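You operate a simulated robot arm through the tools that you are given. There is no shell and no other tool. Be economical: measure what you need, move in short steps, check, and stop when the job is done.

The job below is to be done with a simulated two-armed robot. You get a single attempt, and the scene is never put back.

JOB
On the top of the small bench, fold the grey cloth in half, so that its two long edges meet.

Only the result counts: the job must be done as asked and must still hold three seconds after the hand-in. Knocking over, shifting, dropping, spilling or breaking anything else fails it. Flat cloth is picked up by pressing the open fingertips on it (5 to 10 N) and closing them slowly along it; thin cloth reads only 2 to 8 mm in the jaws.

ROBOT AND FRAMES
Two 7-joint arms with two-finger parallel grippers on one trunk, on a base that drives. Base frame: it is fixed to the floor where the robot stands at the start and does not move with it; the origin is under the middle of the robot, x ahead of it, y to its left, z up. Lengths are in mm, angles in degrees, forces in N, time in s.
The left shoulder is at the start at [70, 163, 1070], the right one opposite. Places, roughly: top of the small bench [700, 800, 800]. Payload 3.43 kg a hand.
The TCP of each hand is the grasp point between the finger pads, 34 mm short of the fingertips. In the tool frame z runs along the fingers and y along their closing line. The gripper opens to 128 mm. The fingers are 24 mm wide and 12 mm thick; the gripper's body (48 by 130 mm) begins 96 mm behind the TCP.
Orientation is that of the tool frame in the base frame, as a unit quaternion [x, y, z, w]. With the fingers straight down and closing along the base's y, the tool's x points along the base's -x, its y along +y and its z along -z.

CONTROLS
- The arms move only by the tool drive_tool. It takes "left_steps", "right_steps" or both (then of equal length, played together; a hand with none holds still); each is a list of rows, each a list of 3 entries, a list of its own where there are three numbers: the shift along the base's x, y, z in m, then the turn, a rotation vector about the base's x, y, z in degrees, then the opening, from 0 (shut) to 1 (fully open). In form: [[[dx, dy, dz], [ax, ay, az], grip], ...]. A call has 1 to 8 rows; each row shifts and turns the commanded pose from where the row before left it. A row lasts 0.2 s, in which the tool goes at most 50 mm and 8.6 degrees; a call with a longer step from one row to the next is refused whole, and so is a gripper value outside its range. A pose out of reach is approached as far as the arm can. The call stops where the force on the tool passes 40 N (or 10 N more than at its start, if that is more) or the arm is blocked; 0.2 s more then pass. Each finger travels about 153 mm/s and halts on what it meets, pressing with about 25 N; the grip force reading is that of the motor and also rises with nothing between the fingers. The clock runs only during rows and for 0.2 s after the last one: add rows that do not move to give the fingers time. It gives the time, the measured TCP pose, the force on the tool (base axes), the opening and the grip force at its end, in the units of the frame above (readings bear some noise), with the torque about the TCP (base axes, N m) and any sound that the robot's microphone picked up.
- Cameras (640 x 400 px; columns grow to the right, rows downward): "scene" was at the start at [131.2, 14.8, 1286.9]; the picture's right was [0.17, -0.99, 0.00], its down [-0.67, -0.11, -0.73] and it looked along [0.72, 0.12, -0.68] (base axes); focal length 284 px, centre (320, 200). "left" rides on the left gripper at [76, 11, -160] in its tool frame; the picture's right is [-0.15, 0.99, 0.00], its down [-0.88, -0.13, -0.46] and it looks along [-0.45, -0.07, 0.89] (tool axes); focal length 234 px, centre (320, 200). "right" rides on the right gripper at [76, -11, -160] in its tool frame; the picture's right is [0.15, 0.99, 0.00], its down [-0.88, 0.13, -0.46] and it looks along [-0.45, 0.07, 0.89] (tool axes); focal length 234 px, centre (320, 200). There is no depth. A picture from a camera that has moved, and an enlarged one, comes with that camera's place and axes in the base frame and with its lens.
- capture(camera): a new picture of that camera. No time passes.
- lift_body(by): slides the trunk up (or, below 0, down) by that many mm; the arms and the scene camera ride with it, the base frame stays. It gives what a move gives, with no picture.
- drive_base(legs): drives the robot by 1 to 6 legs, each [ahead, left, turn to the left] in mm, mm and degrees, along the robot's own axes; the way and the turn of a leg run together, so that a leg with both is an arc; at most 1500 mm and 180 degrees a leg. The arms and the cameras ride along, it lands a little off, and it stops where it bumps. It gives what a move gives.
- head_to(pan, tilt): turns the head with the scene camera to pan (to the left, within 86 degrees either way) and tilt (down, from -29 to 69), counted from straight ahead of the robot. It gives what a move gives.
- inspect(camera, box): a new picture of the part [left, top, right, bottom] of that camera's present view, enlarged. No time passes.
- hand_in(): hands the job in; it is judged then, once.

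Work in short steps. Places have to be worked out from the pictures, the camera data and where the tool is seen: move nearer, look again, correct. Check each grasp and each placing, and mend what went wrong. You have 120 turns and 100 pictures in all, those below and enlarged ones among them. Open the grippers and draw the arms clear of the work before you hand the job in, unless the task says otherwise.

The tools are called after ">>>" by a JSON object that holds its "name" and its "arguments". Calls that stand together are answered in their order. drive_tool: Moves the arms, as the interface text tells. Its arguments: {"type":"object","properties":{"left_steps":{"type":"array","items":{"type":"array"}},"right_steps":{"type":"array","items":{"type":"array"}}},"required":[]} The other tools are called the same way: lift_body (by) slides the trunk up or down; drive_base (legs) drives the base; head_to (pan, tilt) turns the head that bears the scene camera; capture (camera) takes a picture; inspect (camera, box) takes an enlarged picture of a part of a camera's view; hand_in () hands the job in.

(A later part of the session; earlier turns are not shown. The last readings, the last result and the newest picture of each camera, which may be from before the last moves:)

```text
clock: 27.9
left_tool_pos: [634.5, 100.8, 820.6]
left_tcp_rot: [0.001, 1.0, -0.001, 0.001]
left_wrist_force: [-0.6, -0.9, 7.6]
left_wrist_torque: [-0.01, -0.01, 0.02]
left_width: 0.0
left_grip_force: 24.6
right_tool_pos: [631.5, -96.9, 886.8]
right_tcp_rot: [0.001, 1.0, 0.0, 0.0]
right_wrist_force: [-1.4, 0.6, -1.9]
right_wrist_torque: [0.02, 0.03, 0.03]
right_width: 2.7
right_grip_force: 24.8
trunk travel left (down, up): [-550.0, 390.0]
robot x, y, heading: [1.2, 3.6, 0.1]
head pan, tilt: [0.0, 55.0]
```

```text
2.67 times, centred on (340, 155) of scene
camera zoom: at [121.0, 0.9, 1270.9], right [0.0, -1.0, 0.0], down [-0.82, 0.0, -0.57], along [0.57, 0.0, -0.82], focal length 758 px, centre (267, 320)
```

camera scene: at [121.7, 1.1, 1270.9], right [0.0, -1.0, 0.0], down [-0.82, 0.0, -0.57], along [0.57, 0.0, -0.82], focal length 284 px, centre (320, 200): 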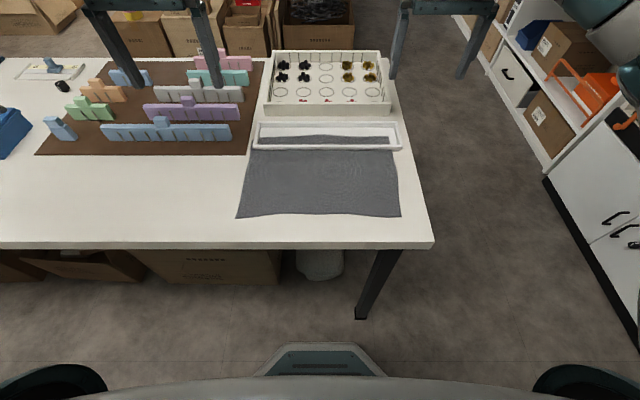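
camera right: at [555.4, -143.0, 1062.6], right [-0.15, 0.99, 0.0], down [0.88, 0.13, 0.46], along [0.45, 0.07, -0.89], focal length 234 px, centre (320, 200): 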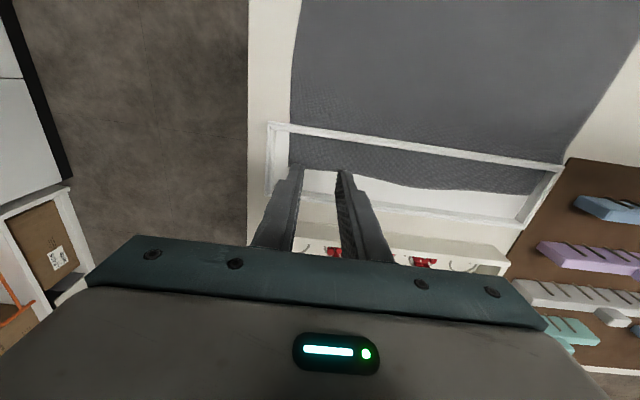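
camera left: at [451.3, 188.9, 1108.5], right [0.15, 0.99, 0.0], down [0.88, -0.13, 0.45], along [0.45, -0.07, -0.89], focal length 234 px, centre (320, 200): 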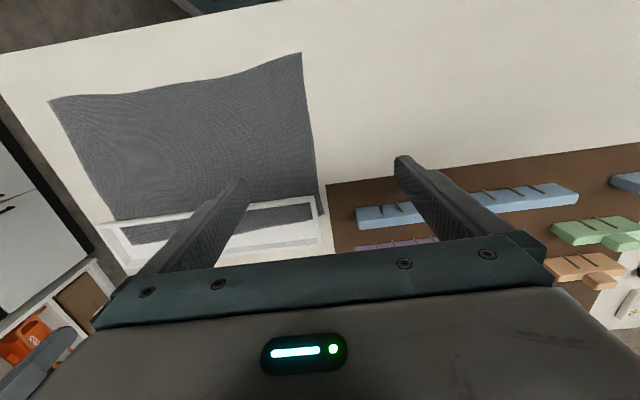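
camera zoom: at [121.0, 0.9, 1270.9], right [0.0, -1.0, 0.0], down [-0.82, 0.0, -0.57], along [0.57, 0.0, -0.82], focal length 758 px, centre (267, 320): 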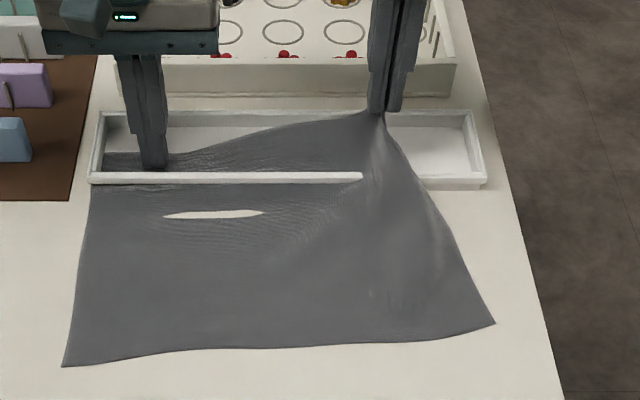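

Left missed (0.0 mm). I retry with a bit firmer press (~12 N), as worked on the right.

>>> {"name": "drive_tool", "arguments": {"left_steps": [[[0, 0, 0.008], [0, 0, 0], 0.0], [[0.002, 0, 0], [0, 0, 0], 0.2], [[0, 0, 0], [0, 0, 0], 0.42], [[0, 0, -0.006], [0, 0, 0], 0.42], [[0, 0, -0.003], [0, 0, 0], 0.42], [[0, 0, -0.0008], [0, 0, 0], 0.42], [[0, 0, 0], [0, 0, 0], 0.42]]}}

```text
clock: 29.4
left_tool_pos: [636.9, 100.1, 819.8]
left_tcp_rot: [0.0, 1.0, -0.001, 0.002]
left_wrist_force: [6.1, 1.0, 18.3]
left_wrist_torque: [0.32, -0.1, -0.08]
left_width: 54.0
left_grip_force: 0.2
right_tool_pos: [630.8, -97.2, 886.7]
right_tcp_rot: [0.0, 1.0, 0.0, 0.0]
right_wrist_force: [-1.7, 1.2, -1.4]
right_wrist_torque: [0.0, 0.05, 0.01]
right_width: 2.3
right_grip_force: 25.0
trunk travel left (down, up): [-550.0, 390.0]
robot x, y, heading: [3.4, 1.1, 0.0]
head pan, tilt: [0.0, 55.0]
```

>>> {"name": "drive_tool", "arguments": {"left_steps": [[[0, 0, 0.0005], [0, 0, 0], 0.38], [[0, 0, 0], [0, 0, 0], 0.32], [[0, 0, 0], [0, 0, 0], 0.26], [[0, 0, 0], [0, 0, 0], 0.2], [[0, 0, 0], [0, 0, 0], 0.15]]}}

>>> {"name": "inspect", "arguments": {"camera": "scene", "box": [240, 100, 340, 170]}}

```text
clock: 30.6
left_tool_pos: [634.9, 99.4, 820.9]
left_tcp_rot: [0.0, 1.0, 0.0, 0.002]
left_wrist_force: [0.2, -1.5, 25.1]
left_wrist_torque: [0.11, 0.04, -0.01]
left_width: 17.0
left_grip_force: 0.1
right_tool_pos: [628.3, -97.4, 886.5]
right_tcp_rot: [0.0, 1.0, 0.0, 0.0]
right_wrist_force: [-0.5, 1.3, -2.9]
right_wrist_torque: [0.07, 0.06, 0.01]
right_width: 2.1
right_grip_force: 24.9
trunk travel left (down, up): [-550.0, 390.0]
robot x, y, heading: [-1.1, 1.5, -0.1]
head pan, tilt: [0.0, 55.0]
```

```text
5.71 times, centred on (290, 135) of scene
camera zoom: at [119.2, 0.7, 1271.2], right [0.0, -1.0, 0.0], down [-0.82, 0.0, -0.58], along [0.58, 0.0, -0.82], focal length 1624 px, centre (491, 571)
```

zoom: 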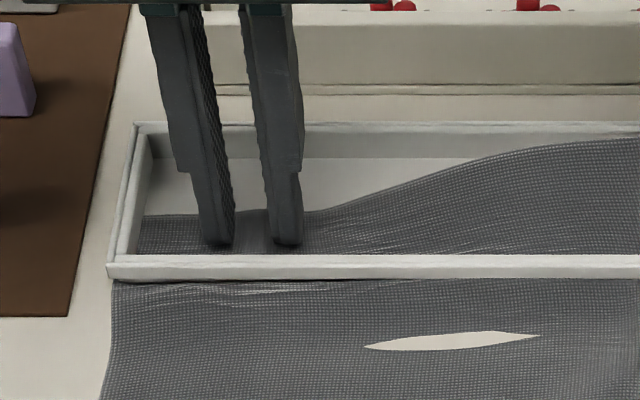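

The left fingers only slide over it. I open and withdraw the left hand, and peel the rest out of the tray with the right hand, up and leftwards.

>>> {"name": "drive_tool", "arguments": {"left_steps": [[[0, 0, 0.01], [0, 0, 0], 0.3], [[0, 0, 0.04], [0, 0, 0], 0.4], [[0, 0.02, 0.045], [0, 0, 0], 0.4], [[0, 0.04, 0.03], [0, 0, 0], 0.4], [[-0.02, 0.04, 0], [0, 0, 0], 0.4]], "right_steps": [[[0, 0, 0], [0, 0, 0], 0], [[0, 0, 0.01], [0, 0, 0], 0], [[0, 0, 0.01], [0, 0, 0], 0], [[-0.005, 0.0, 0.01], [0, 0, 0], 0], [[-0.005, 0.0, 0.01], [0, 0, 0], 0]]}}

>>> {"name": "inspect", "arguments": {"camera": "scene", "box": [240, 80, 440, 230]}}

```text
clock: 31.9
left_tool_pos: [615.6, 205.5, 944.0]
left_tcp_rot: [0.001, 1.0, -0.002, -0.001]
left_wrist_force: [0.0, 0.1, 0.6]
left_wrist_torque: [-0.05, 0.0, 0.02]
left_width: 51.1
left_grip_force: 0.0
right_tool_pos: [621.6, -93.7, 926.5]
right_tcp_rot: [-0.001, 1.0, -0.001, -0.001]
right_wrist_force: [-2.8, 12.7, -17.2]
right_wrist_torque: [0.51, 0.17, 0.03]
right_width: 2.3
right_grip_force: 24.9
trunk travel left (down, up): [-550.0, 390.0]
robot x, y, heading: [1.8, 0.8, -0.3]
head pan, tilt: [0.0, 55.0]
```

```text
2.67 times, centred on (340, 155) of scene
camera zoom: at [122.5, 4.7, 1270.5], right [0.0, -1.0, 0.0], down [-0.82, 0.0, -0.57], along [0.57, 0.0, -0.82], focal length 758 px, centre (267, 320)
```

zoom: 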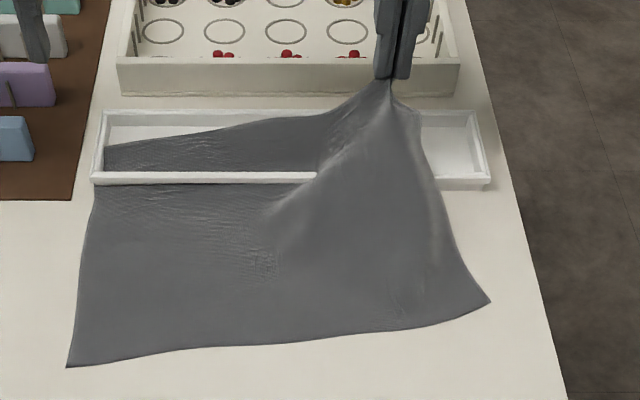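

Peeling works like unzipping along the wall; the tray stays. I move the right hand leftwards at this height to continue.

>>> {"name": "drive_tool", "arguments": {"right_steps": [[[0, 0.015, 0.003], [0, 0, 0], 0], [[0, 0.015, 0.003], [0, 0, 0], 0], [[0, 0.015, 0.003], [0, 0, 0], 0], [[0, 0.015, 0.003], [0, 0, 0], 0], [[0, 0.015, 0.003], [0, 0, 0], 0]], "left_steps": [[[0, 0.03, 0], [0, 0, 0], 0.4], [[0, 0.03, 0], [0, 0, 0], 0.4], [[0, 0.02, 0], [0, 0, 0], 0.4], [[0, 0, 0], [0, 0, 0], 0.4], [[0, 0, 0], [0, 0, 0], 0.4]]}}

>>> {"name": "inspect", "arguments": {"camera": "scene", "box": [240, 80, 440, 230]}}

```text
clock: 33.0
left_tool_pos: [619.0, 283.3, 941.6]
left_tcp_rot: [0.0, 1.0, -0.001, 0.0]
left_wrist_force: [0.5, 0.1, -0.9]
left_wrist_torque: [0.0, -0.02, 0.0]
left_width: 51.3
left_grip_force: 0.0
right_tool_pos: [621.1, -24.0, 940.3]
right_tcp_rot: [-0.001, 1.0, -0.001, -0.001]
right_wrist_force: [-1.3, -1.0, -9.8]
right_wrist_torque: [-0.04, 0.17, 0.02]
right_width: 2.5
right_grip_force: 25.3
trunk travel left (down, up): [-550.0, 390.0]
robot x, y, heading: [-1.6, -1.2, -0.0]
head pan, tilt: [0.0, 55.0]
```

```text
2.67 times, centred on (340, 155) of scene
camera zoom: at [122.5, 1.5, 1270.6], right [0.0, -1.0, 0.0], down [-0.82, 0.0, -0.57], along [0.57, 0.0, -0.82], focal length 758 px, centre (267, 320)
```

zoom: 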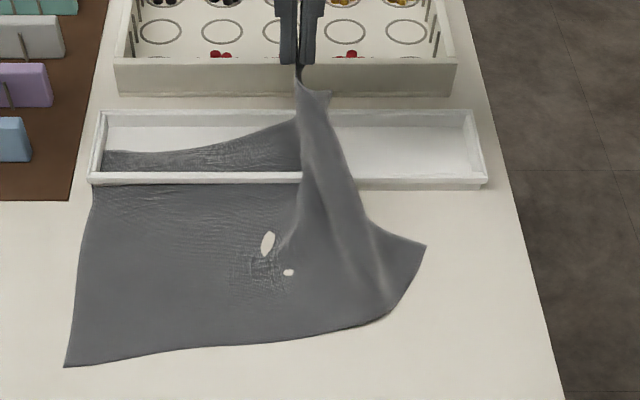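

Continuing: raise and go further left to pull the last part out.

>>> {"name": "drive_tool", "arguments": {"right_steps": [[[0, 0.008, 0.012], [0, 0, 0], 0], [[0, 0.008, 0.012], [0, 0, 0], 0], [[0, 0.01, 0.01], [0, 0, 0], 0], [[0, 0.012, 0.008], [0, 0, 0], 0], [[0, 0.012, 0.008], [0, 0, 0], 0], [[0, 0.012, 0.005], [0, 0, 0], 0]]}}

>>> {"name": "inspect", "arguments": {"camera": "scene", "box": [240, 80, 440, 230]}}

```text
clock: 34.5
left_tool_pos: [616.7, 281.6, 942.4]
left_tcp_rot: [0.0, 1.0, 0.0, 0.0]
left_wrist_force: [0.7, 0.5, -0.1]
left_wrist_torque: [0.01, 0.0, 0.0]
left_width: 51.2
left_grip_force: 0.0
right_tool_pos: [619.5, 40.6, 996.2]
right_tcp_rot: [0.0, 1.0, 0.0, 0.0]
right_wrist_force: [-0.1, -0.3, 0.1]
right_wrist_torque: [0.01, -0.03, 0.02]
right_width: 2.5
right_grip_force: 24.6
trunk travel left (down, up): [-550.0, 390.0]
robot x, y, heading: [1.2, -1.8, 0.0]
head pan, tilt: [0.0, 55.0]
```

```text
2.67 times, centred on (340, 155) of scene
camera zoom: at [121.6, 1.7, 1270.8], right [0.0, -1.0, 0.0], down [-0.82, 0.0, -0.57], along [0.57, 0.0, -0.82], focal length 758 px, centre (267, 320)
```

zoom: 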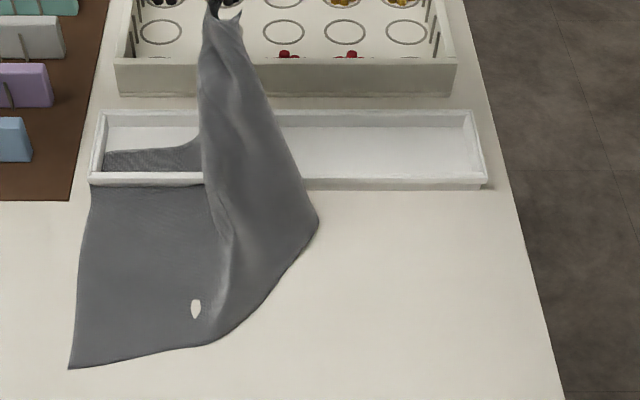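

Nearly out. I continue up and left with the right hand, keeping away from the left hand.

>>> {"name": "drive_tool", "arguments": {"left_steps": [[[-0.01, 0.03, 0], [0, 0, 0], 0.4], [[-0.01, 0.03, 0], [0, 0, 0], 0.4], [[-0.01, 0.01, 0], [0, 0, 0], 0.4], [[0, 0, 0], [0, 0, 0], 0.4], [[0, 0, 0], [0, 0, 0], 0.4], [[0, 0, 0], [0, 0, 0], 0.4]], "right_steps": [[[0, 0.012, 0.012], [0, 0, 0], 0], [[0, 0.012, 0.012], [0, 0, 0], 0], [[0, 0.01, 0.014], [0, 0, 0], 0], [[0, 0.008, 0.016], [0, 0, 0], 0], [[0, 0.008, 0.016], [0, 0, 0], 0], [[0, 0.006, 0.016], [0, 0, 0], 0]]}}

>>> {"name": "inspect", "arguments": {"camera": "scene", "box": [220, 30, 440, 250]}}

```text
clock: 35.9
left_tool_pos: [586.7, 352.0, 942.5]
left_tcp_rot: [0.0, 1.0, -0.001, 0.0]
left_wrist_force: [0.7, -0.8, -0.2]
left_wrist_torque: [0.01, 0.01, -0.02]
left_width: 51.4
left_grip_force: 0.1
right_tool_pos: [621.4, 96.5, 1083.5]
right_tcp_rot: [-0.001, 1.0, 0.0, 0.0]
right_wrist_force: [-0.6, -0.6, -0.4]
right_wrist_torque: [-0.01, 0.02, 0.0]
right_width: 2.5
right_grip_force: 24.9
trunk travel left (down, up): [-550.0, 390.0]
robot x, y, heading: [0.7, -0.5, 0.2]
head pan, tilt: [0.0, 55.0]
```

```text
1.82 times, centred on (330, 140) of scene
camera zoom: at [121.5, 1.5, 1270.8], right [0.0, -1.0, 0.0], down [-0.82, 0.0, -0.57], along [0.57, 0.0, -0.82], focal length 517 px, centre (302, 309)
```

zoom: 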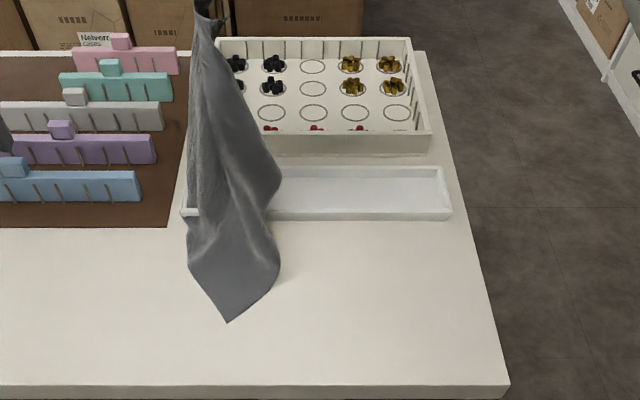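

The cloth is fully free and the tray undisturbed. I raise the trunk so it hangs clear, then find its other far corner.

>>> {"name": "lift_body", "arguments": {"by": 100}}

>>> {"name": "drive_tool", "arguments": {"right_steps": [[[-0.02, -0.02, 0], [0, 0, 0], 0], [[-0.02, -0.02, 0], [0, 0, 0], 0], [[-0.02, -0.02, 0], [0, 0, 0], 0], [[-0.02, -0.02, 0], [0, 0, 0], 0], [[0, -0.01, 0], [0, 0, 0], 0], [[0, 0, 0], [0, 0, 0], 0], [[0, 0, 0], [0, 0, 0], 0]]}}

>>> {"name": "head_to", "arguments": {"pan": 0, "tilt": 40}}

>>> {"name": "capture", "arguments": {"camera": "scene"}}

>>> {"name": "capture", "arguments": {"camera": "left"}}

```text
clock: 37.2
left_tool_pos: [586.4, 351.2, 1042.7]
left_tcp_rot: [-0.001, 1.0, 0.0, 0.0]
left_wrist_force: [0.9, 0.6, 0.7]
left_wrist_torque: [0.02, -0.02, 0.0]
left_width: 51.1
left_grip_force: 0.0
right_tool_pos: [622.1, 95.6, 1182.3]
right_tcp_rot: [0.001, 1.0, 0.001, 0.0]
right_wrist_force: [-0.6, -0.4, 0.0]
right_wrist_torque: [-0.05, -0.02, 0.0]
right_width: 0.1
right_grip_force: 24.4
trunk travel left (down, up): [-650.0, 290.0]
robot x, y, heading: [2.1, -1.0, -0.1]
head pan, tilt: [0.0, 55.0]
```

```text
clock: 38.8
left_tool_pos: [586.8, 352.5, 1043.9]
left_tcp_rot: [0.0, 1.0, -0.001, 0.0]
left_wrist_force: [0.5, -0.1, -0.1]
left_wrist_torque: [-0.02, -0.03, -0.03]
left_width: 51.3
left_grip_force: 0.1
right_tool_pos: [541.6, 5.1, 1183.1]
right_tcp_rot: [0.0, 1.0, 0.001, 0.0]
right_wrist_force: [-0.5, 0.5, 0.0]
right_wrist_torque: [0.01, -0.02, 0.0]
right_width: 0.0
right_grip_force: 24.9
trunk travel left (down, up): [-650.0, 290.0]
robot x, y, heading: [5.8, 1.6, -0.1]
head pan, tilt: [0.0, 55.0]
```

```text
clock: 39.5
left_tool_pos: [588.0, 350.9, 1043.4]
left_tcp_rot: [-0.001, 1.0, 0.0, 0.001]
left_wrist_force: [-0.4, -0.3, 0.8]
left_wrist_torque: [-0.01, 0.01, 0.01]
left_width: 51.3
left_grip_force: 0.1
right_tool_pos: [542.1, 6.3, 1183.6]
right_tcp_rot: [0.001, 1.0, 0.0, 0.0]
right_wrist_force: [0.3, -1.3, -0.2]
right_wrist_torque: [0.0, -0.01, 0.0]
right_width: 0.0
right_grip_force: 25.2
trunk travel left (down, up): [-650.0, 290.0]
robot x, y, heading: [-0.3, -1.0, -0.2]
head pan, tilt: [0.0, 40.0]
```

```text
62 pictures are left
camera scene: at [134.6, 1.2, 1391.5], right [0.0, -1.0, 0.0], down [-0.64, 0.0, -0.77], along [0.77, 0.0, -0.64], focal length 284 px, centre (320, 200)
```

scene: 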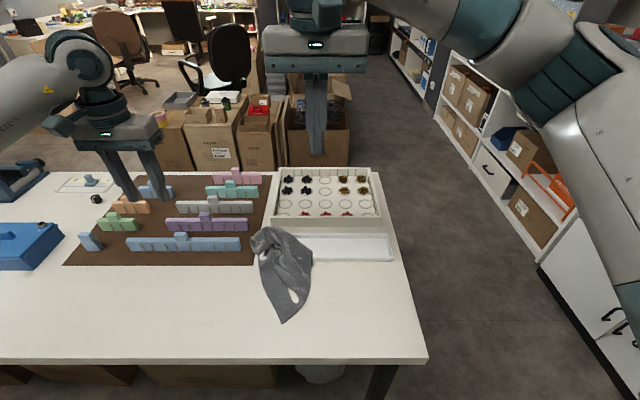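

```text
61 pictures are left
camera left: at [509.8, 362.7, 1202.8], right [0.15, 0.99, 0.0], down [0.88, -0.13, 0.46], along [0.45, -0.07, -0.89], focal length 234 px, centre (320, 200)
```

left: 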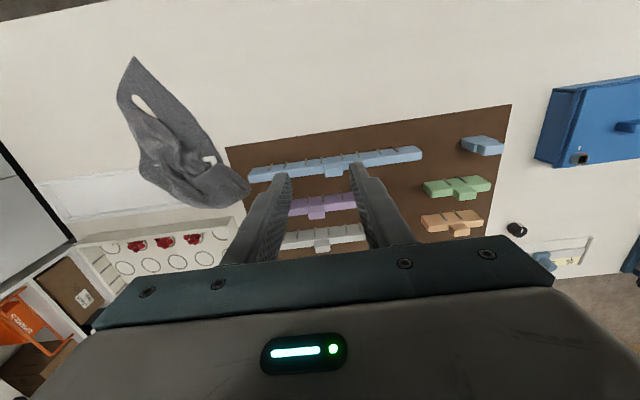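

The cloth slipped out and fell in a heap, partly on the tray edge; other things look untouched. I lower the trunk and look closely at the heap.

>>> {"name": "lift_body", "arguments": {"by": -100}}

>>> {"name": "inspect", "arguments": {"camera": "scene", "box": [230, 180, 400, 300]}}

>>> {"name": "inspect", "arguments": {"camera": "left", "box": [0, 0, 300, 240]}}

```text
clock: 40.9
left_tool_pos: [586.6, 351.6, 942.9]
left_tcp_rot: [0.0, 1.0, 0.0, 0.001]
left_wrist_force: [0.6, 0.3, -0.2]
left_wrist_torque: [0.02, -0.04, -0.01]
left_width: 51.5
left_grip_force: 0.1
right_tool_pos: [541.9, 4.5, 1083.8]
right_tcp_rot: [0.0, 1.0, 0.001, 0.0]
right_wrist_force: [0.6, 0.5, 0.2]
right_wrist_torque: [-0.01, 0.01, -0.04]
right_width: 0.1
right_grip_force: 24.3
trunk travel left (down, up): [-550.0, 390.0]
robot x, y, heading: [1.7, 0.8, 0.1]
head pan, tilt: [0.0, 40.0]
```

```text
3.33 times, centred on (315, 240) of scene
camera zoom: at [134.2, 1.0, 1291.6], right [0.0, -1.0, 0.0], down [-0.64, 0.0, -0.77], along [0.77, 0.0, -0.64], focal length 948 px, centre (337, 67)
```

zoom: 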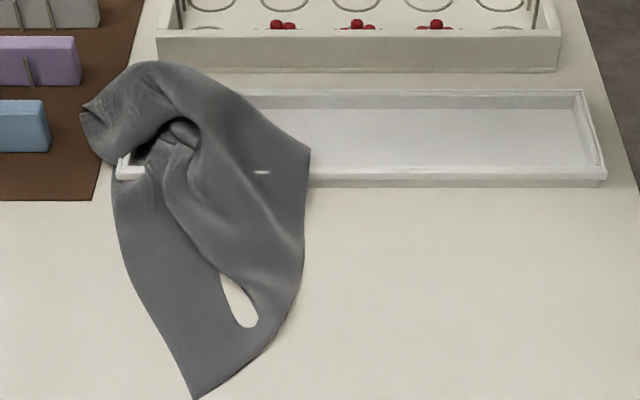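

```text
1.67 times, centred on (150, 120) of left
camera zoom: at [509.5, 362.5, 1103.1], right [0.15, 0.99, 0.0], down [0.88, -0.13, 0.46], along [0.45, -0.07, -0.89], focal length 390 px, centre (603, 333)
```

zoom: 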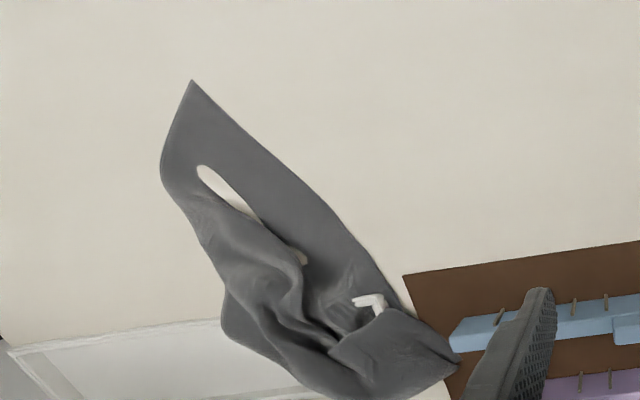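

The near tip (a corner) is at about [433, 83]; at x≈465 it spans y 45–97. I move the right hand away, opened, and bring the left above that spot.

>>> {"name": "drive_tool", "arguments": {"right_steps": [[[0.01, -0.045, 0], [0, 0, 0], 0.3], [[0.01, -0.045, 0], [0, 0, 0], 0.4], [[0.01, -0.045, 0], [0, 0, 0], 0.4], [[0.01, -0.045, 0], [0, 0, 0], 0.4], [[0, -0.02, 0], [0, 0, 0], 0.4], [[0, 0, 0], [0, 0, 0], 0.4], [[0, 0, 0], [0, 0, 0], 0.4]], "left_steps": [[[-0.0173, -0.04, -0.0], [0, 0, 0], 0.235], [[-0.0173, -0.04, -0.0], [0, 0, 0], 0.235], [[-0.0173, -0.04, -0.01], [0, 0, 0], 0.235], [[-0.0173, -0.04, -0.02], [0, 0, 0], 0.235], [[-0.0173, -0.04, -0.02], [0, 0, 0], 0.235], [[-0.0173, -0.04, -0.025], [0, 0, 0], 0.235], [[-0.0173, -0.04, -0.025], [0, 0, 0], 0.235]]}}

>>> {"name": "inspect", "arguments": {"camera": "scene", "box": [220, 160, 400, 300]}}

```text
refused: row 6 steps farther than a row can; nothing moved
```

```text
2.86 times, centred on (310, 230) of scene
camera zoom: at [134.2, 1.0, 1291.6], right [0.0, -1.0, 0.0], down [-0.64, 0.0, -0.77], along [0.77, 0.0, -0.64], focal length 812 px, centre (349, 114)
```

zoom: 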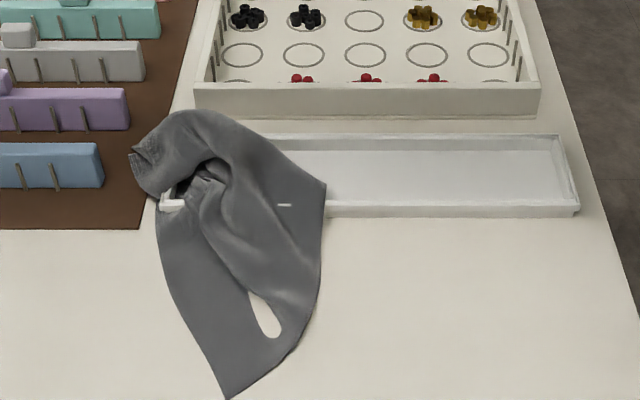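

A row was slightly too long; resending with smaller steps.

>>> {"name": "drive_tool", "arguments": {"right_steps": [[[0.01, -0.045, 0], [0, 0, 0], 0.3], [[0.01, -0.045, 0], [0, 0, 0], 0.4], [[0.01, -0.045, 0], [0, 0, 0], 0.4], [[0.01, -0.045, 0], [0, 0, 0], 0.4], [[0, -0.02, 0], [0, 0, 0], 0.4], [[0, 0, 0], [0, 0, 0], 0.4], [[0, 0, 0], [0, 0, 0], 0.4]], "left_steps": [[[-0.0173, -0.04, -0.01], [0, 0, 0], 0.235], [[-0.0173, -0.04, -0.01], [0, 0, 0], 0.235], [[-0.0173, -0.04, -0.015], [0, 0, 0], 0.235], [[-0.0173, -0.04, -0.015], [0, 0, 0], 0.235], [[-0.0173, -0.04, -0.015], [0, 0, 0], 0.235], [[-0.0173, -0.04, -0.015], [0, 0, 0], 0.235], [[-0.0173, -0.04, -0.015], [0, 0, 0], 0.235]]}}

>>> {"name": "inspect", "arguments": {"camera": "scene", "box": [220, 160, 400, 300]}}

```text
clock: 42.5
left_tool_pos: [462.9, 66.8, 847.0]
left_tcp_rot: [0.0, 1.0, 0.0, 0.0]
left_wrist_force: [-0.1, -0.4, -0.1]
left_wrist_torque: [0.02, -0.01, -0.01]
left_width: 30.1
left_grip_force: 0.1
right_tool_pos: [581.7, -194.9, 1084.6]
right_tcp_rot: [0.0, 1.0, 0.001, 0.0]
right_wrist_force: [0.2, -0.6, -0.2]
right_wrist_torque: [0.05, 0.03, 0.03]
right_width: 51.2
right_grip_force: 0.0
trunk travel left (down, up): [-550.0, 390.0]
robot x, y, heading: [2.4, 0.7, 0.0]
head pan, tilt: [0.0, 40.0]
```

```text
2.86 times, centred on (310, 230) of scene
camera zoom: at [134.6, -0.6, 1291.5], right [0.0, -1.0, 0.0], down [-0.64, 0.0, -0.77], along [0.77, 0.0, -0.64], focal length 812 px, centre (349, 114)
```

zoom: 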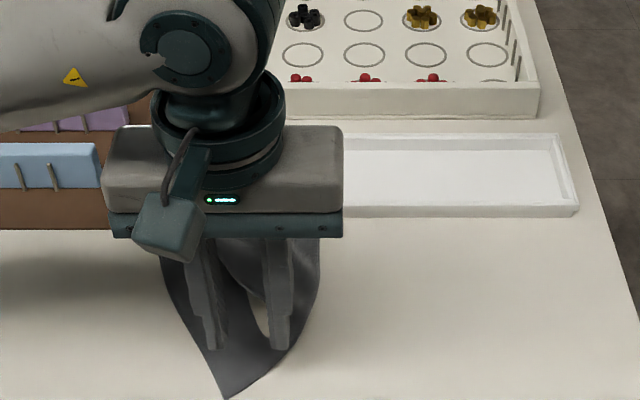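

I'd land at the cloth's outline; shift 10 mm further in, narrow to 23 mm, and press.

>>> {"name": "drive_tool", "arguments": {"left_steps": [[[0.01, -0.001, -0.008], [0, 0, 0], 0.18], [[0, 0, -0.008], [0, 0, 0], 0.18], [[0, 0, -0.006], [0, 0, 0], 0.18], [[0, 0, -0.003], [0, 0, 0], 0.18], [[0, 0, -0.0015], [0, 0, 0], 0.18], [[0, 0, 0], [0, 0, 0], 0.18]]}}

>>> {"name": "inspect", "arguments": {"camera": "scene", "box": [220, 200, 380, 300]}}

```text
clock: 43.9
left_tool_pos: [474.9, 70.5, 821.2]
left_tcp_rot: [0.0, 1.0, 0.0, 0.0]
left_wrist_force: [-0.6, 0.3, -0.3]
left_wrist_torque: [-0.01, 0.0, -0.01]
left_width: 23.2
left_grip_force: 0.1
right_tool_pos: [581.7, -192.6, 1084.8]
right_tcp_rot: [0.0, 1.0, 0.0, 0.0]
right_wrist_force: [0.0, 0.6, 0.1]
right_wrist_torque: [-0.01, -0.02, -0.04]
right_width: 51.3
right_grip_force: 0.1
trunk travel left (down, up): [-550.0, 390.0]
robot x, y, heading: [-0.1, -0.7, -0.2]
head pan, tilt: [0.0, 40.0]
```

```text
4.00 times, centred on (300, 250) of scene
camera zoom: at [134.6, 0.9, 1291.5], right [0.0, -1.0, 0.0], down [-0.64, 0.0, -0.77], along [0.77, 0.0, -0.64], focal length 1137 px, centre (400, 0)
```

zoom: 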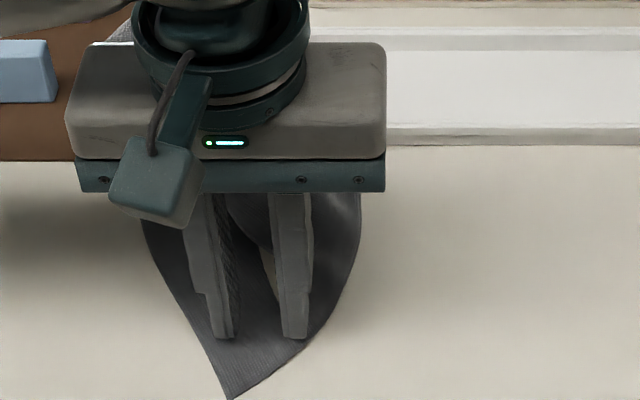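

Well placed, no contact yet. Continue down in 1 mm steps.

>>> {"name": "drive_tool", "arguments": {"left_steps": [[[0, 0, -0.0015], [0, 0, 0], 0.18], [[0, 0, -0.001], [0, 0, 0], 0.18], [[0, 0, 0], [0, 0, 0], 0.18]]}}

```text
clock: 44.7
left_tool_pos: [475.0, 71.5, 819.1]
left_tcp_rot: [-0.001, 1.0, 0.0, 0.001]
left_wrist_force: [1.1, 0.4, 0.4]
left_wrist_torque: [0.04, 0.01, -0.01]
left_width: 22.9
left_grip_force: 0.1
right_tool_pos: [581.4, -193.0, 1085.2]
right_tcp_rot: [0.0, 1.0, 0.0, 0.0]
right_wrist_force: [0.1, 0.1, -0.2]
right_wrist_torque: [-0.02, 0.04, -0.02]
right_width: 51.1
right_grip_force: 0.1
trunk travel left (down, up): [-550.0, 390.0]
robot x, y, heading: [0.2, 0.5, -0.1]
head pan, tilt: [0.0, 40.0]
```

>>> {"name": "drive_tool", "arguments": {"left_steps": [[[0, 0, -0.0015], [0, 0, 0], 0.18], [[0, 0, -0.001], [0, 0, 0], 0.18], [[0, 0, 0], [0, 0, 0], 0.18]]}}

```text
clock: 45.5
left_tool_pos: [474.2, 71.5, 816.9]
left_tcp_rot: [0.0, 1.0, -0.001, 0.0]
left_wrist_force: [-0.6, -0.2, 0.8]
left_wrist_torque: [0.01, -0.02, 0.0]
left_width: 23.0
left_grip_force: 0.1
right_tool_pos: [581.8, -193.6, 1085.0]
right_tcp_rot: [0.001, 1.0, 0.0, 0.0]
right_wrist_force: [-1.3, 0.1, 0.5]
right_wrist_torque: [0.0, 0.01, -0.02]
right_width: 51.4
right_grip_force: 0.1
trunk travel left (down, up): [-550.0, 390.0]
robot x, y, heading: [3.4, 1.0, -0.3]
head pan, tilt: [0.0, 40.0]
```

>>> {"name": "drive_tool", "arguments": {"left_steps": [[[0, 0, -0.0015], [0, 0, 0], 0.18], [[0, 0, -0.001], [0, 0, 0], 0.18], [[0, 0, 0], [0, 0, 0], 0.18]]}}

```text
clock: 46.3
left_tool_pos: [475.0, 70.3, 815.7]
left_tcp_rot: [0.0, 1.0, -0.001, 0.002]
left_wrist_force: [-0.9, -1.6, 17.2]
left_wrist_torque: [-0.02, 0.04, 0.04]
left_width: 22.8
left_grip_force: 0.2
right_tool_pos: [579.4, -195.0, 1086.3]
right_tcp_rot: [-0.001, 1.0, 0.0, 0.0]
right_wrist_force: [0.0, 0.2, -0.1]
right_wrist_torque: [-0.03, 0.04, -0.01]
right_width: 51.4
right_grip_force: 0.1
trunk travel left (down, up): [-550.0, 390.0]
robot x, y, heading: [-1.6, -1.9, -0.0]
head pan, tilt: [0.0, 40.0]
```

Contact at TCP ~816 (table ≈ z 782), 17 N. I back off 0.6 mm and close slowly.

>>> {"name": "drive_tool", "arguments": {"left_steps": [[[0, 0, 0.0006], [0, 0, 0], 0.17], [[0, 0, 0], [0, 0, 0], 0.14], [[0, 0, 0], [0, 0, 0], 0.11], [[0, 0, 0], [0, 0, 0], 0.08], [[0, 0, 0], [0, 0, 0], 0.05], [[0, 0, 0], [0, 0, 0], 0.02], [[0, 0, 0], [0, 0, 0], 0.0], [[0, 0, 0], [0, 0, 0], 0.0]]}}

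>>> {"name": "inspect", "arguments": {"camera": "scene", "box": [220, 200, 380, 300]}}

```text
clock: 48.1
left_tool_pos: [474.8, 71.5, 816.6]
left_tcp_rot: [0.0, 1.0, 0.0, 0.0]
left_wrist_force: [0.9, 0.5, 20.5]
left_wrist_torque: [0.04, 0.02, -0.03]
left_width: 0.0
left_grip_force: 24.8
right_tool_pos: [580.2, -194.3, 1086.8]
right_tcp_rot: [0.0, 1.0, 0.0, 0.001]
right_wrist_force: [-1.1, 0.7, -0.6]
right_wrist_torque: [-0.01, 0.01, 0.03]
right_width: 51.2
right_grip_force: 0.0
trunk travel left (down, up): [-550.0, 390.0]
robot x, y, heading: [-0.5, -0.5, 0.0]
head pan, tilt: [0.0, 40.0]
```

```text
4.00 times, centred on (300, 250) of scene
camera zoom: at [133.0, 0.8, 1291.8], right [0.0, -1.0, 0.0], down [-0.64, 0.0, -0.77], along [0.77, 0.0, -0.64], focal length 1137 px, centre (400, 0)
```

zoom: 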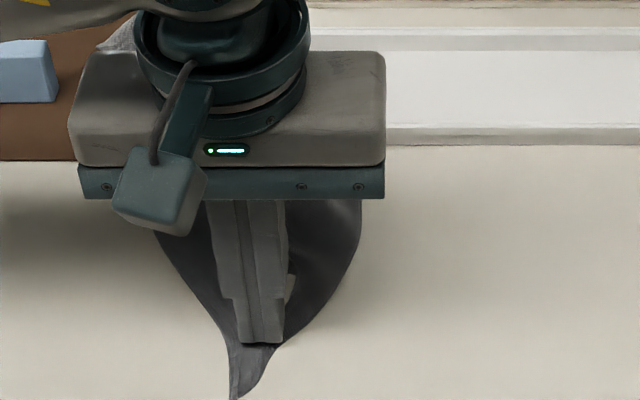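

Nothing pinched (0.0), though the cloth bunched. The wider stroke worked earlier; I open to 50 mm somewhat further in and retry.

>>> {"name": "drive_tool", "arguments": {"left_steps": [[[0, 0, 0.01], [0, 0, 0], 0.0], [[0.015, 0, 0], [0, 0, 0], 0.2], [[0, 0, 0], [0, 0, 0], 0.36], [[0, 0, 0], [0, 0, 0], 0.36]]}}

>>> {"name": "inspect", "arguments": {"camera": "scene", "box": [220, 200, 380, 300]}}

```text
clock: 49.1
left_tool_pos: [491.2, 71.3, 823.6]
left_tcp_rot: [0.0, 1.0, 0.0, 0.0]
left_wrist_force: [0.4, -0.3, 0.3]
left_wrist_torque: [0.02, 0.01, 0.01]
left_width: 46.1
left_grip_force: 0.0
right_tool_pos: [580.8, -193.8, 1085.9]
right_tcp_rot: [0.0, 1.0, 0.0, 0.0]
right_wrist_force: [-0.3, 0.2, 0.2]
right_wrist_torque: [-0.01, 0.02, 0.02]
right_width: 51.3
right_grip_force: 0.0
trunk travel left (down, up): [-550.0, 390.0]
robot x, y, heading: [2.4, -2.9, 0.5]
head pan, tilt: [0.0, 40.0]
```

```text
4.00 times, centred on (300, 250) of scene
camera zoom: at [134.5, 0.9, 1291.5], right [0.0, -1.0, 0.0], down [-0.64, 0.0, -0.77], along [0.77, 0.0, -0.64], focal length 1137 px, centre (400, 0)
```

zoom: 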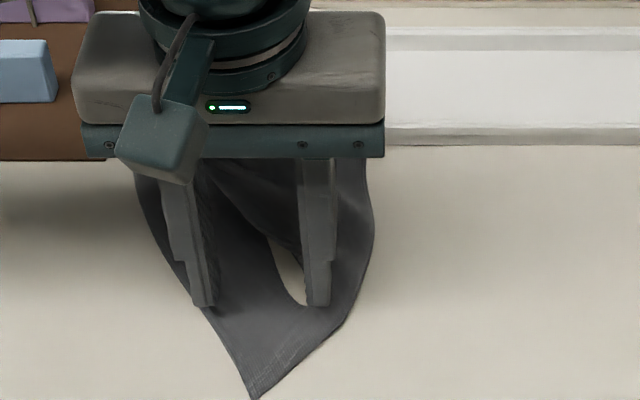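

Both fingers will lie on the cloth. I press down (shifted 5 mm right) to the contact height.

>>> {"name": "drive_tool", "arguments": {"left_steps": [[[0.003, -0.006, -0.004], [0, 0, 0], 0.36], [[0, 0, -0.003], [0, 0, 0], 0.36], [[0, 0, -0.001], [0, 0, 0], 0.36], [[0, 0, 0], [0, 0, 0], 0.36]]}}

```text
clock: 50.1
left_tool_pos: [493.3, 65.2, 815.9]
left_tcp_rot: [0.0, 1.0, 0.0, 0.0]
left_wrist_force: [-0.1, -0.1, 0.1]
left_wrist_torque: [0.02, -0.01, 0.0]
left_width: 46.1
left_grip_force: 0.0
right_tool_pos: [581.9, -192.5, 1084.2]
right_tcp_rot: [0.0, 1.0, 0.0, 0.0]
right_wrist_force: [-0.5, 0.5, -0.3]
right_wrist_torque: [-0.02, -0.01, -0.02]
right_width: 51.2
right_grip_force: 0.0
trunk travel left (down, up): [-550.0, 390.0]
robot x, y, heading: [-0.2, 0.4, 0.1]
head pan, tilt: [0.0, 40.0]
```

>>> {"name": "drive_tool", "arguments": {"left_steps": [[[0, 0, -0.0012], [0, 0, 0], 0.36], [[0, 0, 0], [0, 0, 0], 0.36]]}}

```text
clock: 50.7
left_tool_pos: [492.7, 64.1, 814.4]
left_tcp_rot: [-0.001, 1.0, 0.0, 0.001]
left_wrist_force: [-1.0, 1.0, 6.7]
left_wrist_torque: [0.0, -0.03, 0.02]
left_width: 46.3
left_grip_force: 0.0
right_tool_pos: [580.7, -192.6, 1086.0]
right_tcp_rot: [0.0, 1.0, 0.001, 0.0]
right_wrist_force: [0.8, -0.1, -0.4]
right_wrist_torque: [-0.02, -0.02, -0.01]
right_width: 51.1
right_grip_force: 0.1
trunk travel left (down, up): [-550.0, 390.0]
robot x, y, heading: [-1.7, -0.2, -0.3]
head pan, tilt: [0.0, 40.0]
```

6.7 N. I close slowly.

>>> {"name": "drive_tool", "arguments": {"left_steps": [[[0, 0, 0], [0, 0, 0], 0.32], [[0, 0, 0], [0, 0, 0], 0.28], [[0, 0, 0], [0, 0, 0], 0.24], [[0, 0, 0], [0, 0, 0], 0.2], [[0, 0, 0], [0, 0, 0], 0.16], [[0, 0, 0], [0, 0, 0], 0.12], [[0, 0, 0], [0, 0, 0], 0.08], [[0, 0, 0], [0, 0, 0], 0.04]]}}

>>> {"name": "drive_tool", "arguments": {"left_steps": [[[0, 0, 0], [0, 0, 0], 0.0], [[0, 0, 0], [0, 0, 0], 0.0]]}}

>>> {"name": "inspect", "arguments": {"camera": "scene", "box": [220, 200, 380, 300]}}

```text
clock: 52.5
left_tool_pos: [494.2, 66.2, 816.3]
left_tcp_rot: [0.0, 1.0, 0.0, 0.001]
left_wrist_force: [5.5, 4.3, 12.5]
left_wrist_torque: [0.14, -0.2, -0.05]
left_width: 6.5
left_grip_force: 1.1
right_tool_pos: [581.2, -192.5, 1085.7]
right_tcp_rot: [0.0, 1.0, 0.0, 0.0]
right_wrist_force: [-0.1, -0.2, 0.3]
right_wrist_torque: [-0.03, 0.0, -0.01]
right_width: 51.4
right_grip_force: 0.0
trunk travel left (down, up): [-550.0, 390.0]
robot x, y, heading: [-0.1, -3.6, -0.0]
head pan, tilt: [0.0, 40.0]
```

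```text
clock: 53.1
left_tool_pos: [494.4, 64.9, 815.4]
left_tcp_rot: [0.001, 1.0, -0.001, 0.001]
left_wrist_force: [8.1, 5.8, 14.2]
left_wrist_torque: [0.22, -0.29, -0.05]
left_width: 2.1
left_grip_force: 25.3
right_tool_pos: [581.6, -193.1, 1085.4]
right_tcp_rot: [0.0, 1.0, 0.0, 0.0]
right_wrist_force: [0.0, 0.0, 0.6]
right_wrist_torque: [0.01, -0.01, 0.03]
right_width: 51.5
right_grip_force: 0.2
trunk travel left (down, up): [-550.0, 390.0]
robot x, y, heading: [-0.9, 0.9, 0.0]
head pan, tilt: [0.0, 40.0]
```

```text
4.00 times, centred on (300, 250) of scene
camera zoom: at [134.3, 1.6, 1291.6], right [0.0, -1.0, 0.0], down [-0.64, 0.0, -0.77], along [0.77, 0.0, -0.64], focal length 1137 px, centre (400, 0)
```

zoom: 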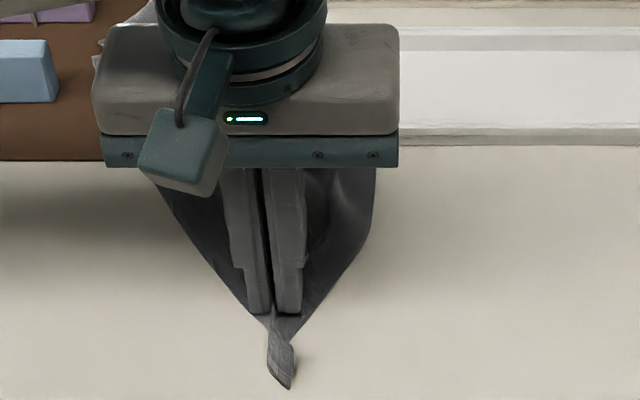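

Pinched at 2.1 mm. I lift slowly, watching force.

>>> {"name": "drive_tool", "arguments": {"left_steps": [[[0.005, 0.003, 0.015], [0, 0, 0], 0], [[0.005, 0.003, 0.02], [0, 0, 0], 0], [[0.01, 0.004, 0.02], [0, 0, 0], 0], [[0.01, 0.004, 0.02], [0, 0, 0], 0], [[0.01, 0.004, 0.02], [0, 0, 0], 0], [[0.01, 0.004, 0.02], [0, 0, 0], 0]]}}

>>> {"name": "capture", "arguments": {"camera": "scene"}}

```text
clock: 54.5
left_tool_pos: [544.6, 85.2, 932.4]
left_tcp_rot: [0.0, 1.0, 0.0, 0.0]
left_wrist_force: [-0.1, 0.0, -1.1]
left_wrist_torque: [-0.01, 0.0, 0.0]
left_width: 2.4
left_grip_force: 24.9
right_tool_pos: [581.4, -192.6, 1085.3]
right_tcp_rot: [0.0, 1.0, 0.0, 0.0]
right_wrist_force: [0.5, 0.2, -0.9]
right_wrist_torque: [0.01, -0.01, -0.01]
right_width: 51.3
right_grip_force: 0.0
trunk travel left (down, up): [-550.0, 390.0]
robot x, y, heading: [-0.7, 2.5, 0.1]
head pan, tilt: [0.0, 40.0]
```

```text
52 pictures are left
camera scene: at [134.6, 1.1, 1291.5], right [0.0, -1.0, 0.0], down [-0.64, 0.0, -0.77], along [0.77, 0.0, -0.64], focal length 284 px, centre (320, 200)
```

scene: 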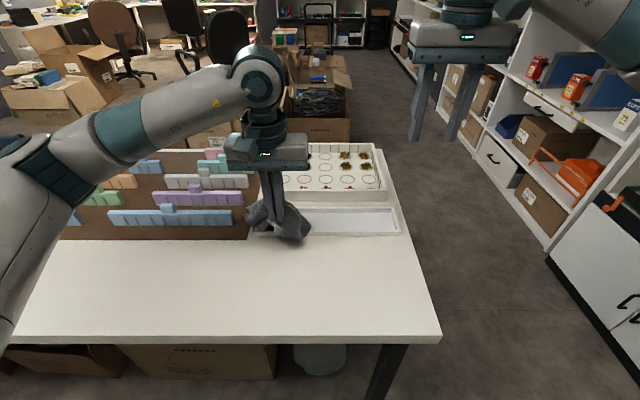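

No load. I keep raising.

>>> {"name": "drive_tool", "arguments": {"left_steps": [[[0.005, 0.004, 0.02], [0, 0, 0], 0], [[0.005, 0.004, 0.02], [0, 0, 0], 0], [[0.0, 0.004, 0.02], [0, 0, 0], 0], [[0.0, 0.004, 0.02], [0, 0, 0], 0], [[0, 0.0, 0.02], [0, 0, 0], 0], [[0, 0.0, 0.02], [0, 0, 0], 0]]}}

>>> {"name": "inspect", "arguments": {"camera": "scene", "box": [200, 80, 440, 260]}}

```text
clock: 55.9
left_tool_pos: [553.7, 101.7, 1051.0]
left_tcp_rot: [0.001, 1.0, -0.002, -0.001]
left_wrist_force: [0.3, -0.4, 0.2]
left_wrist_torque: [0.0, 0.04, -0.03]
left_width: 0.0
left_grip_force: 24.7
right_tool_pos: [581.3, -192.0, 1086.2]
right_tcp_rot: [0.0, 1.0, 0.0, 0.0]
right_wrist_force: [-0.1, -0.1, 0.2]
right_wrist_torque: [0.04, 0.01, 0.03]
right_width: 51.3
right_grip_force: 0.0
trunk travel left (down, up): [-550.0, 390.0]
robot x, y, heading: [-2.3, -0.8, -0.1]
head pan, tilt: [0.0, 40.0]
```

```text
2.22 times, centred on (320, 170) of scene
camera zoom: at [134.5, 0.7, 1291.8], right [0.0, -1.0, 0.0], down [-0.64, 0.0, -0.77], along [0.77, 0.0, -0.64], focal length 632 px, centre (320, 267)
```

zoom: 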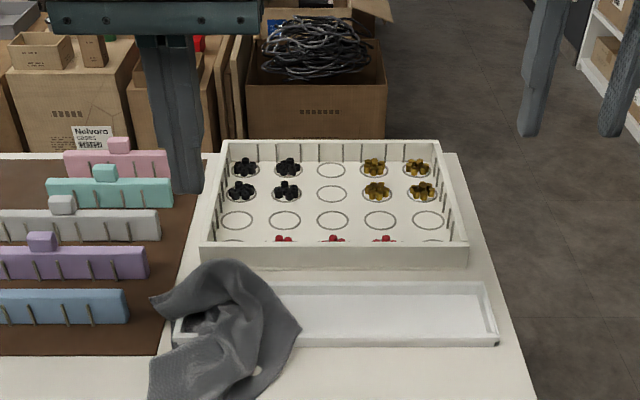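

It slipped again: the tray's corner hooks the cloth. I look from the left hand's camera at the hooked part, to lift it right there.

>>> {"name": "capture", "arguments": {"camera": "left"}}

>>> {"name": "inspect", "arguments": {"camera": "scene", "box": [235, 180, 345, 270]}}

```text
50 pictures are left
camera left: at [476.1, 112.8, 1210.8], right [0.15, 0.99, 0.0], down [0.88, -0.13, 0.46], along [0.45, -0.07, -0.89], focal length 234 px, centre (320, 200)
```

left: 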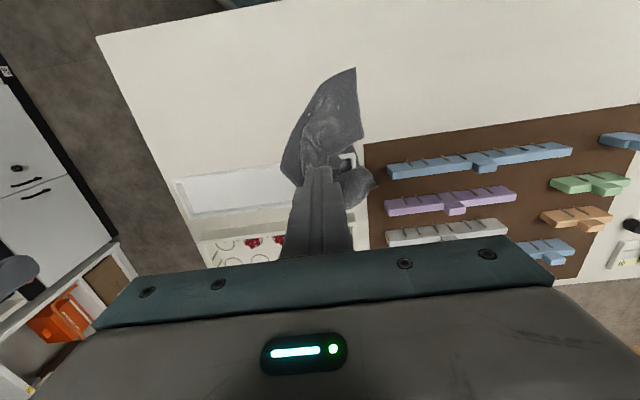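

```text
4.44 times, centred on (290, 225) of scene
camera zoom: at [134.5, 0.7, 1291.8], right [0.0, -1.0, 0.0], down [-0.64, 0.0, -0.77], along [0.77, 0.0, -0.64], focal length 1263 px, centre (453, 89)
```

zoom: 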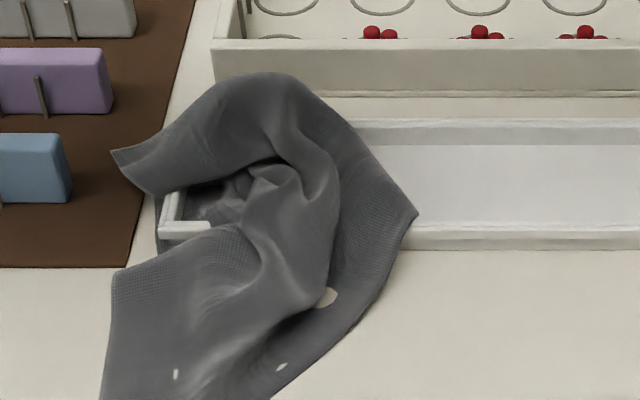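

The piece inside the tray corner is what's hooked. I grab the bunch inside the tray around [628, 93] with wide-open fingers, to lift it vertically.

>>> {"name": "drive_tool", "arguments": {"left_steps": [[[0.037, -0.004, -0.01], [0, 0, 0], 0.3], [[0.037, -0.004, -0.02], [0, 0, 0], 0.55], [[0, 0, -0.045], [0, 0, 0], 0.55], [[0, 0, -0.045], [0, 0, 0], 0.55], [[0, 0, -0.045], [0, 0, 0], 0.55], [[0, 0, -0.03], [0, 0, 0], 0.55], [[0, 0, -0.02], [0, 0, 0], 0.55]]}}

>>> {"name": "inspect", "arguments": {"camera": "scene", "box": [235, 160, 345, 250]}}

```text
clock: 57.5
left_tool_pos: [627.8, 93.6, 833.2]
left_tcp_rot: [0.001, 1.0, 0.001, 0.0]
left_wrist_force: [0.4, -0.6, 1.4]
left_wrist_torque: [0.0, 0.0, 0.01]
left_width: 70.2
left_grip_force: 0.0
right_tool_pos: [581.1, -192.9, 1085.5]
right_tcp_rot: [0.0, 1.0, 0.0, 0.001]
right_wrist_force: [-1.1, 0.2, -0.4]
right_wrist_torque: [0.01, 0.01, -0.02]
right_width: 51.5
right_grip_force: 0.0
trunk travel left (down, up): [-550.0, 390.0]
robot x, y, heading: [0.2, -3.0, 0.2]
head pan, tilt: [0.0, 40.0]
```

```text
4.44 times, centred on (290, 205) of scene
camera zoom: at [134.8, 1.2, 1291.5], right [0.0, -1.0, 0.0], down [-0.64, 0.0, -0.77], along [0.77, 0.0, -0.64], focal length 1263 px, centre (453, 178)
```

zoom: 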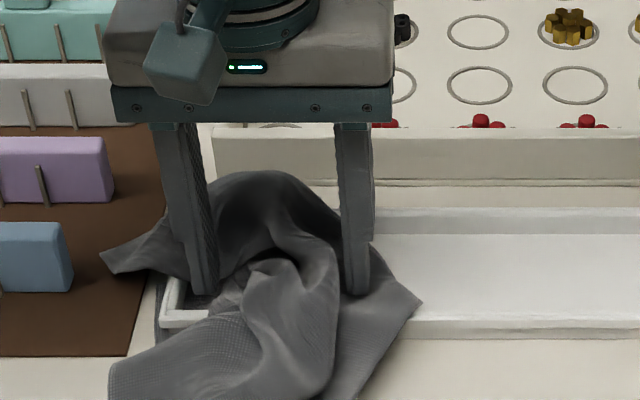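

Well straddled. I go 9 mm lower and close slowly.

>>> {"name": "drive_tool", "arguments": {"left_steps": [[[0, 0, -0.006], [0, 0, 0], 0.52], [[0, 0, -0.003], [0, 0, 0], 0.44], [[0, 0, 0], [0, 0, 0], 0.36], [[0, 0, 0], [0, 0, 0], 0.28], [[0, 0, 0], [0, 0, 0], 0.2], [[0, 0, 0], [0, 0, 0], 0.12], [[0, 0, 0], [0, 0, 0], 0.05], [[0, 0, 0], [0, 0, 0], 0.0]]}}

>>> {"name": "drive_tool", "arguments": {"left_steps": [[[0, 0, 0.004], [0, 0, 0], 0.0], [[0, 0, 0.008], [0, 0, 0], 0.0], [[0, 0, 0.008], [0, 0, 0], 0.0], [[0, 0, 0.008], [0, 0, 0], 0.0], [[0, 0, 0.008], [0, 0, 0], 0.0]]}}

>>> {"name": "inspect", "arguments": {"camera": "scene", "box": [235, 160, 345, 250]}}

```text
clock: 59.3
left_tool_pos: [627.7, 93.0, 824.7]
left_tcp_rot: [0.0, 1.0, 0.0, 0.002]
left_wrist_force: [4.1, 0.9, 6.3]
left_wrist_torque: [0.04, -0.09, 0.05]
left_width: 5.8
left_grip_force: 25.3
right_tool_pos: [581.2, -192.1, 1085.0]
right_tcp_rot: [0.0, 1.0, 0.0, 0.0]
right_wrist_force: [0.0, -0.1, 0.2]
right_wrist_torque: [0.03, 0.01, 0.02]
right_width: 51.1
right_grip_force: 0.0
trunk travel left (down, up): [-550.0, 390.0]
robot x, y, heading: [-1.4, 0.5, 0.1]
head pan, tilt: [0.0, 40.0]
```

```text
clock: 60.5
left_tool_pos: [627.2, 94.5, 863.4]
left_tcp_rot: [0.0, 1.0, -0.001, 0.001]
left_wrist_force: [-0.3, 0.9, -2.7]
left_wrist_torque: [0.05, -0.04, -0.04]
left_width: 5.2
left_grip_force: 24.6
right_tool_pos: [581.6, -192.3, 1085.1]
right_tcp_rot: [0.0, 1.0, 0.0, 0.0]
right_wrist_force: [0.2, -0.4, 0.4]
right_wrist_torque: [0.03, 0.02, 0.01]
right_width: 51.4
right_grip_force: 0.0
trunk travel left (down, up): [-550.0, 390.0]
robot x, y, heading: [2.7, -2.4, -0.1]
head pan, tilt: [0.0, 40.0]
```

```text
4.44 times, centred on (290, 205) of scene
camera zoom: at [134.6, 1.2, 1291.5], right [0.0, -1.0, 0.0], down [-0.64, 0.0, -0.77], along [0.77, 0.0, -0.64], focal length 1263 px, centre (453, 178)
```

zoom: 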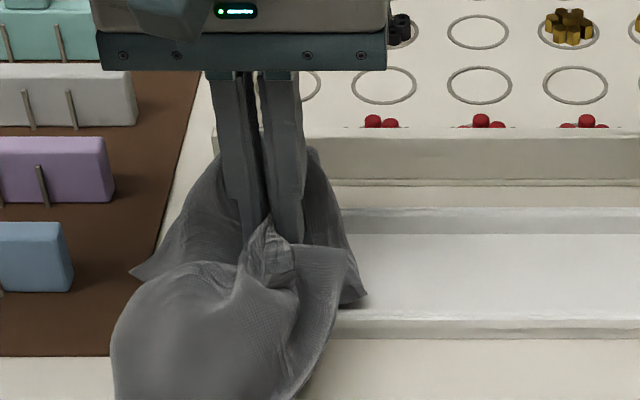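

Firm multi-layer grip (5 mm) and low force. I keep lifting.

>>> {"name": "drive_tool", "arguments": {"left_steps": [[[0, 0, 0.015], [0, 0, 0], 0.0], [[0, 0, 0.02], [0, 0, 0], 0.0], [[0, 0, 0.02], [0, 0, 0], 0.0], [[0, 0, 0.02], [0, 0, 0], 0.0], [[0, 0, 0.025], [0, 0, 0], 0.0], [[0, 0, 0.025], [0, 0, 0], 0.0], [[0, 0, 0.025], [0, 0, 0], 0.0]]}}

>>> {"name": "capture", "arguments": {"camera": "scene"}}

```text
clock: 62.1
left_tool_pos: [627.9, 91.9, 1014.5]
left_tcp_rot: [0.0, 1.0, -0.002, 0.001]
left_wrist_force: [0.3, -0.4, 0.7]
left_wrist_torque: [0.02, 0.04, -0.02]
left_width: 3.8
left_grip_force: 24.7
right_tool_pos: [581.5, -194.2, 1085.9]
right_tcp_rot: [0.0, 1.0, 0.0, -0.001]
right_wrist_force: [0.8, 0.0, -0.2]
right_wrist_torque: [-0.04, 0.01, 0.02]
right_width: 51.2
right_grip_force: 0.0
trunk travel left (down, up): [-550.0, 390.0]
robot x, y, heading: [0.2, -2.7, -0.1]
head pan, tilt: [0.0, 40.0]
```

```text
46 pictures are left
camera scene: at [134.3, 0.5, 1291.7], right [0.0, -1.0, 0.0], down [-0.64, 0.0, -0.77], along [0.77, 0.0, -0.64], focal length 284 px, centre (320, 200)
```

scene: 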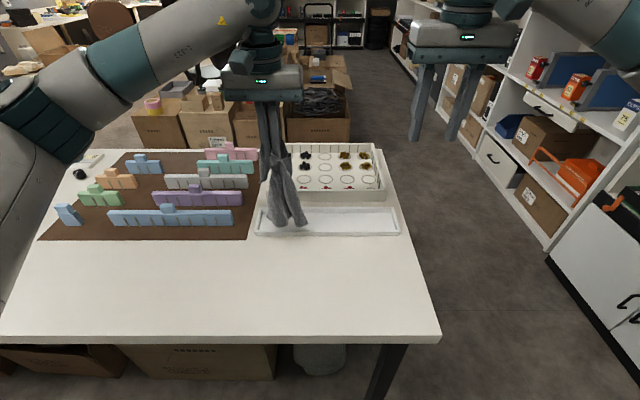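

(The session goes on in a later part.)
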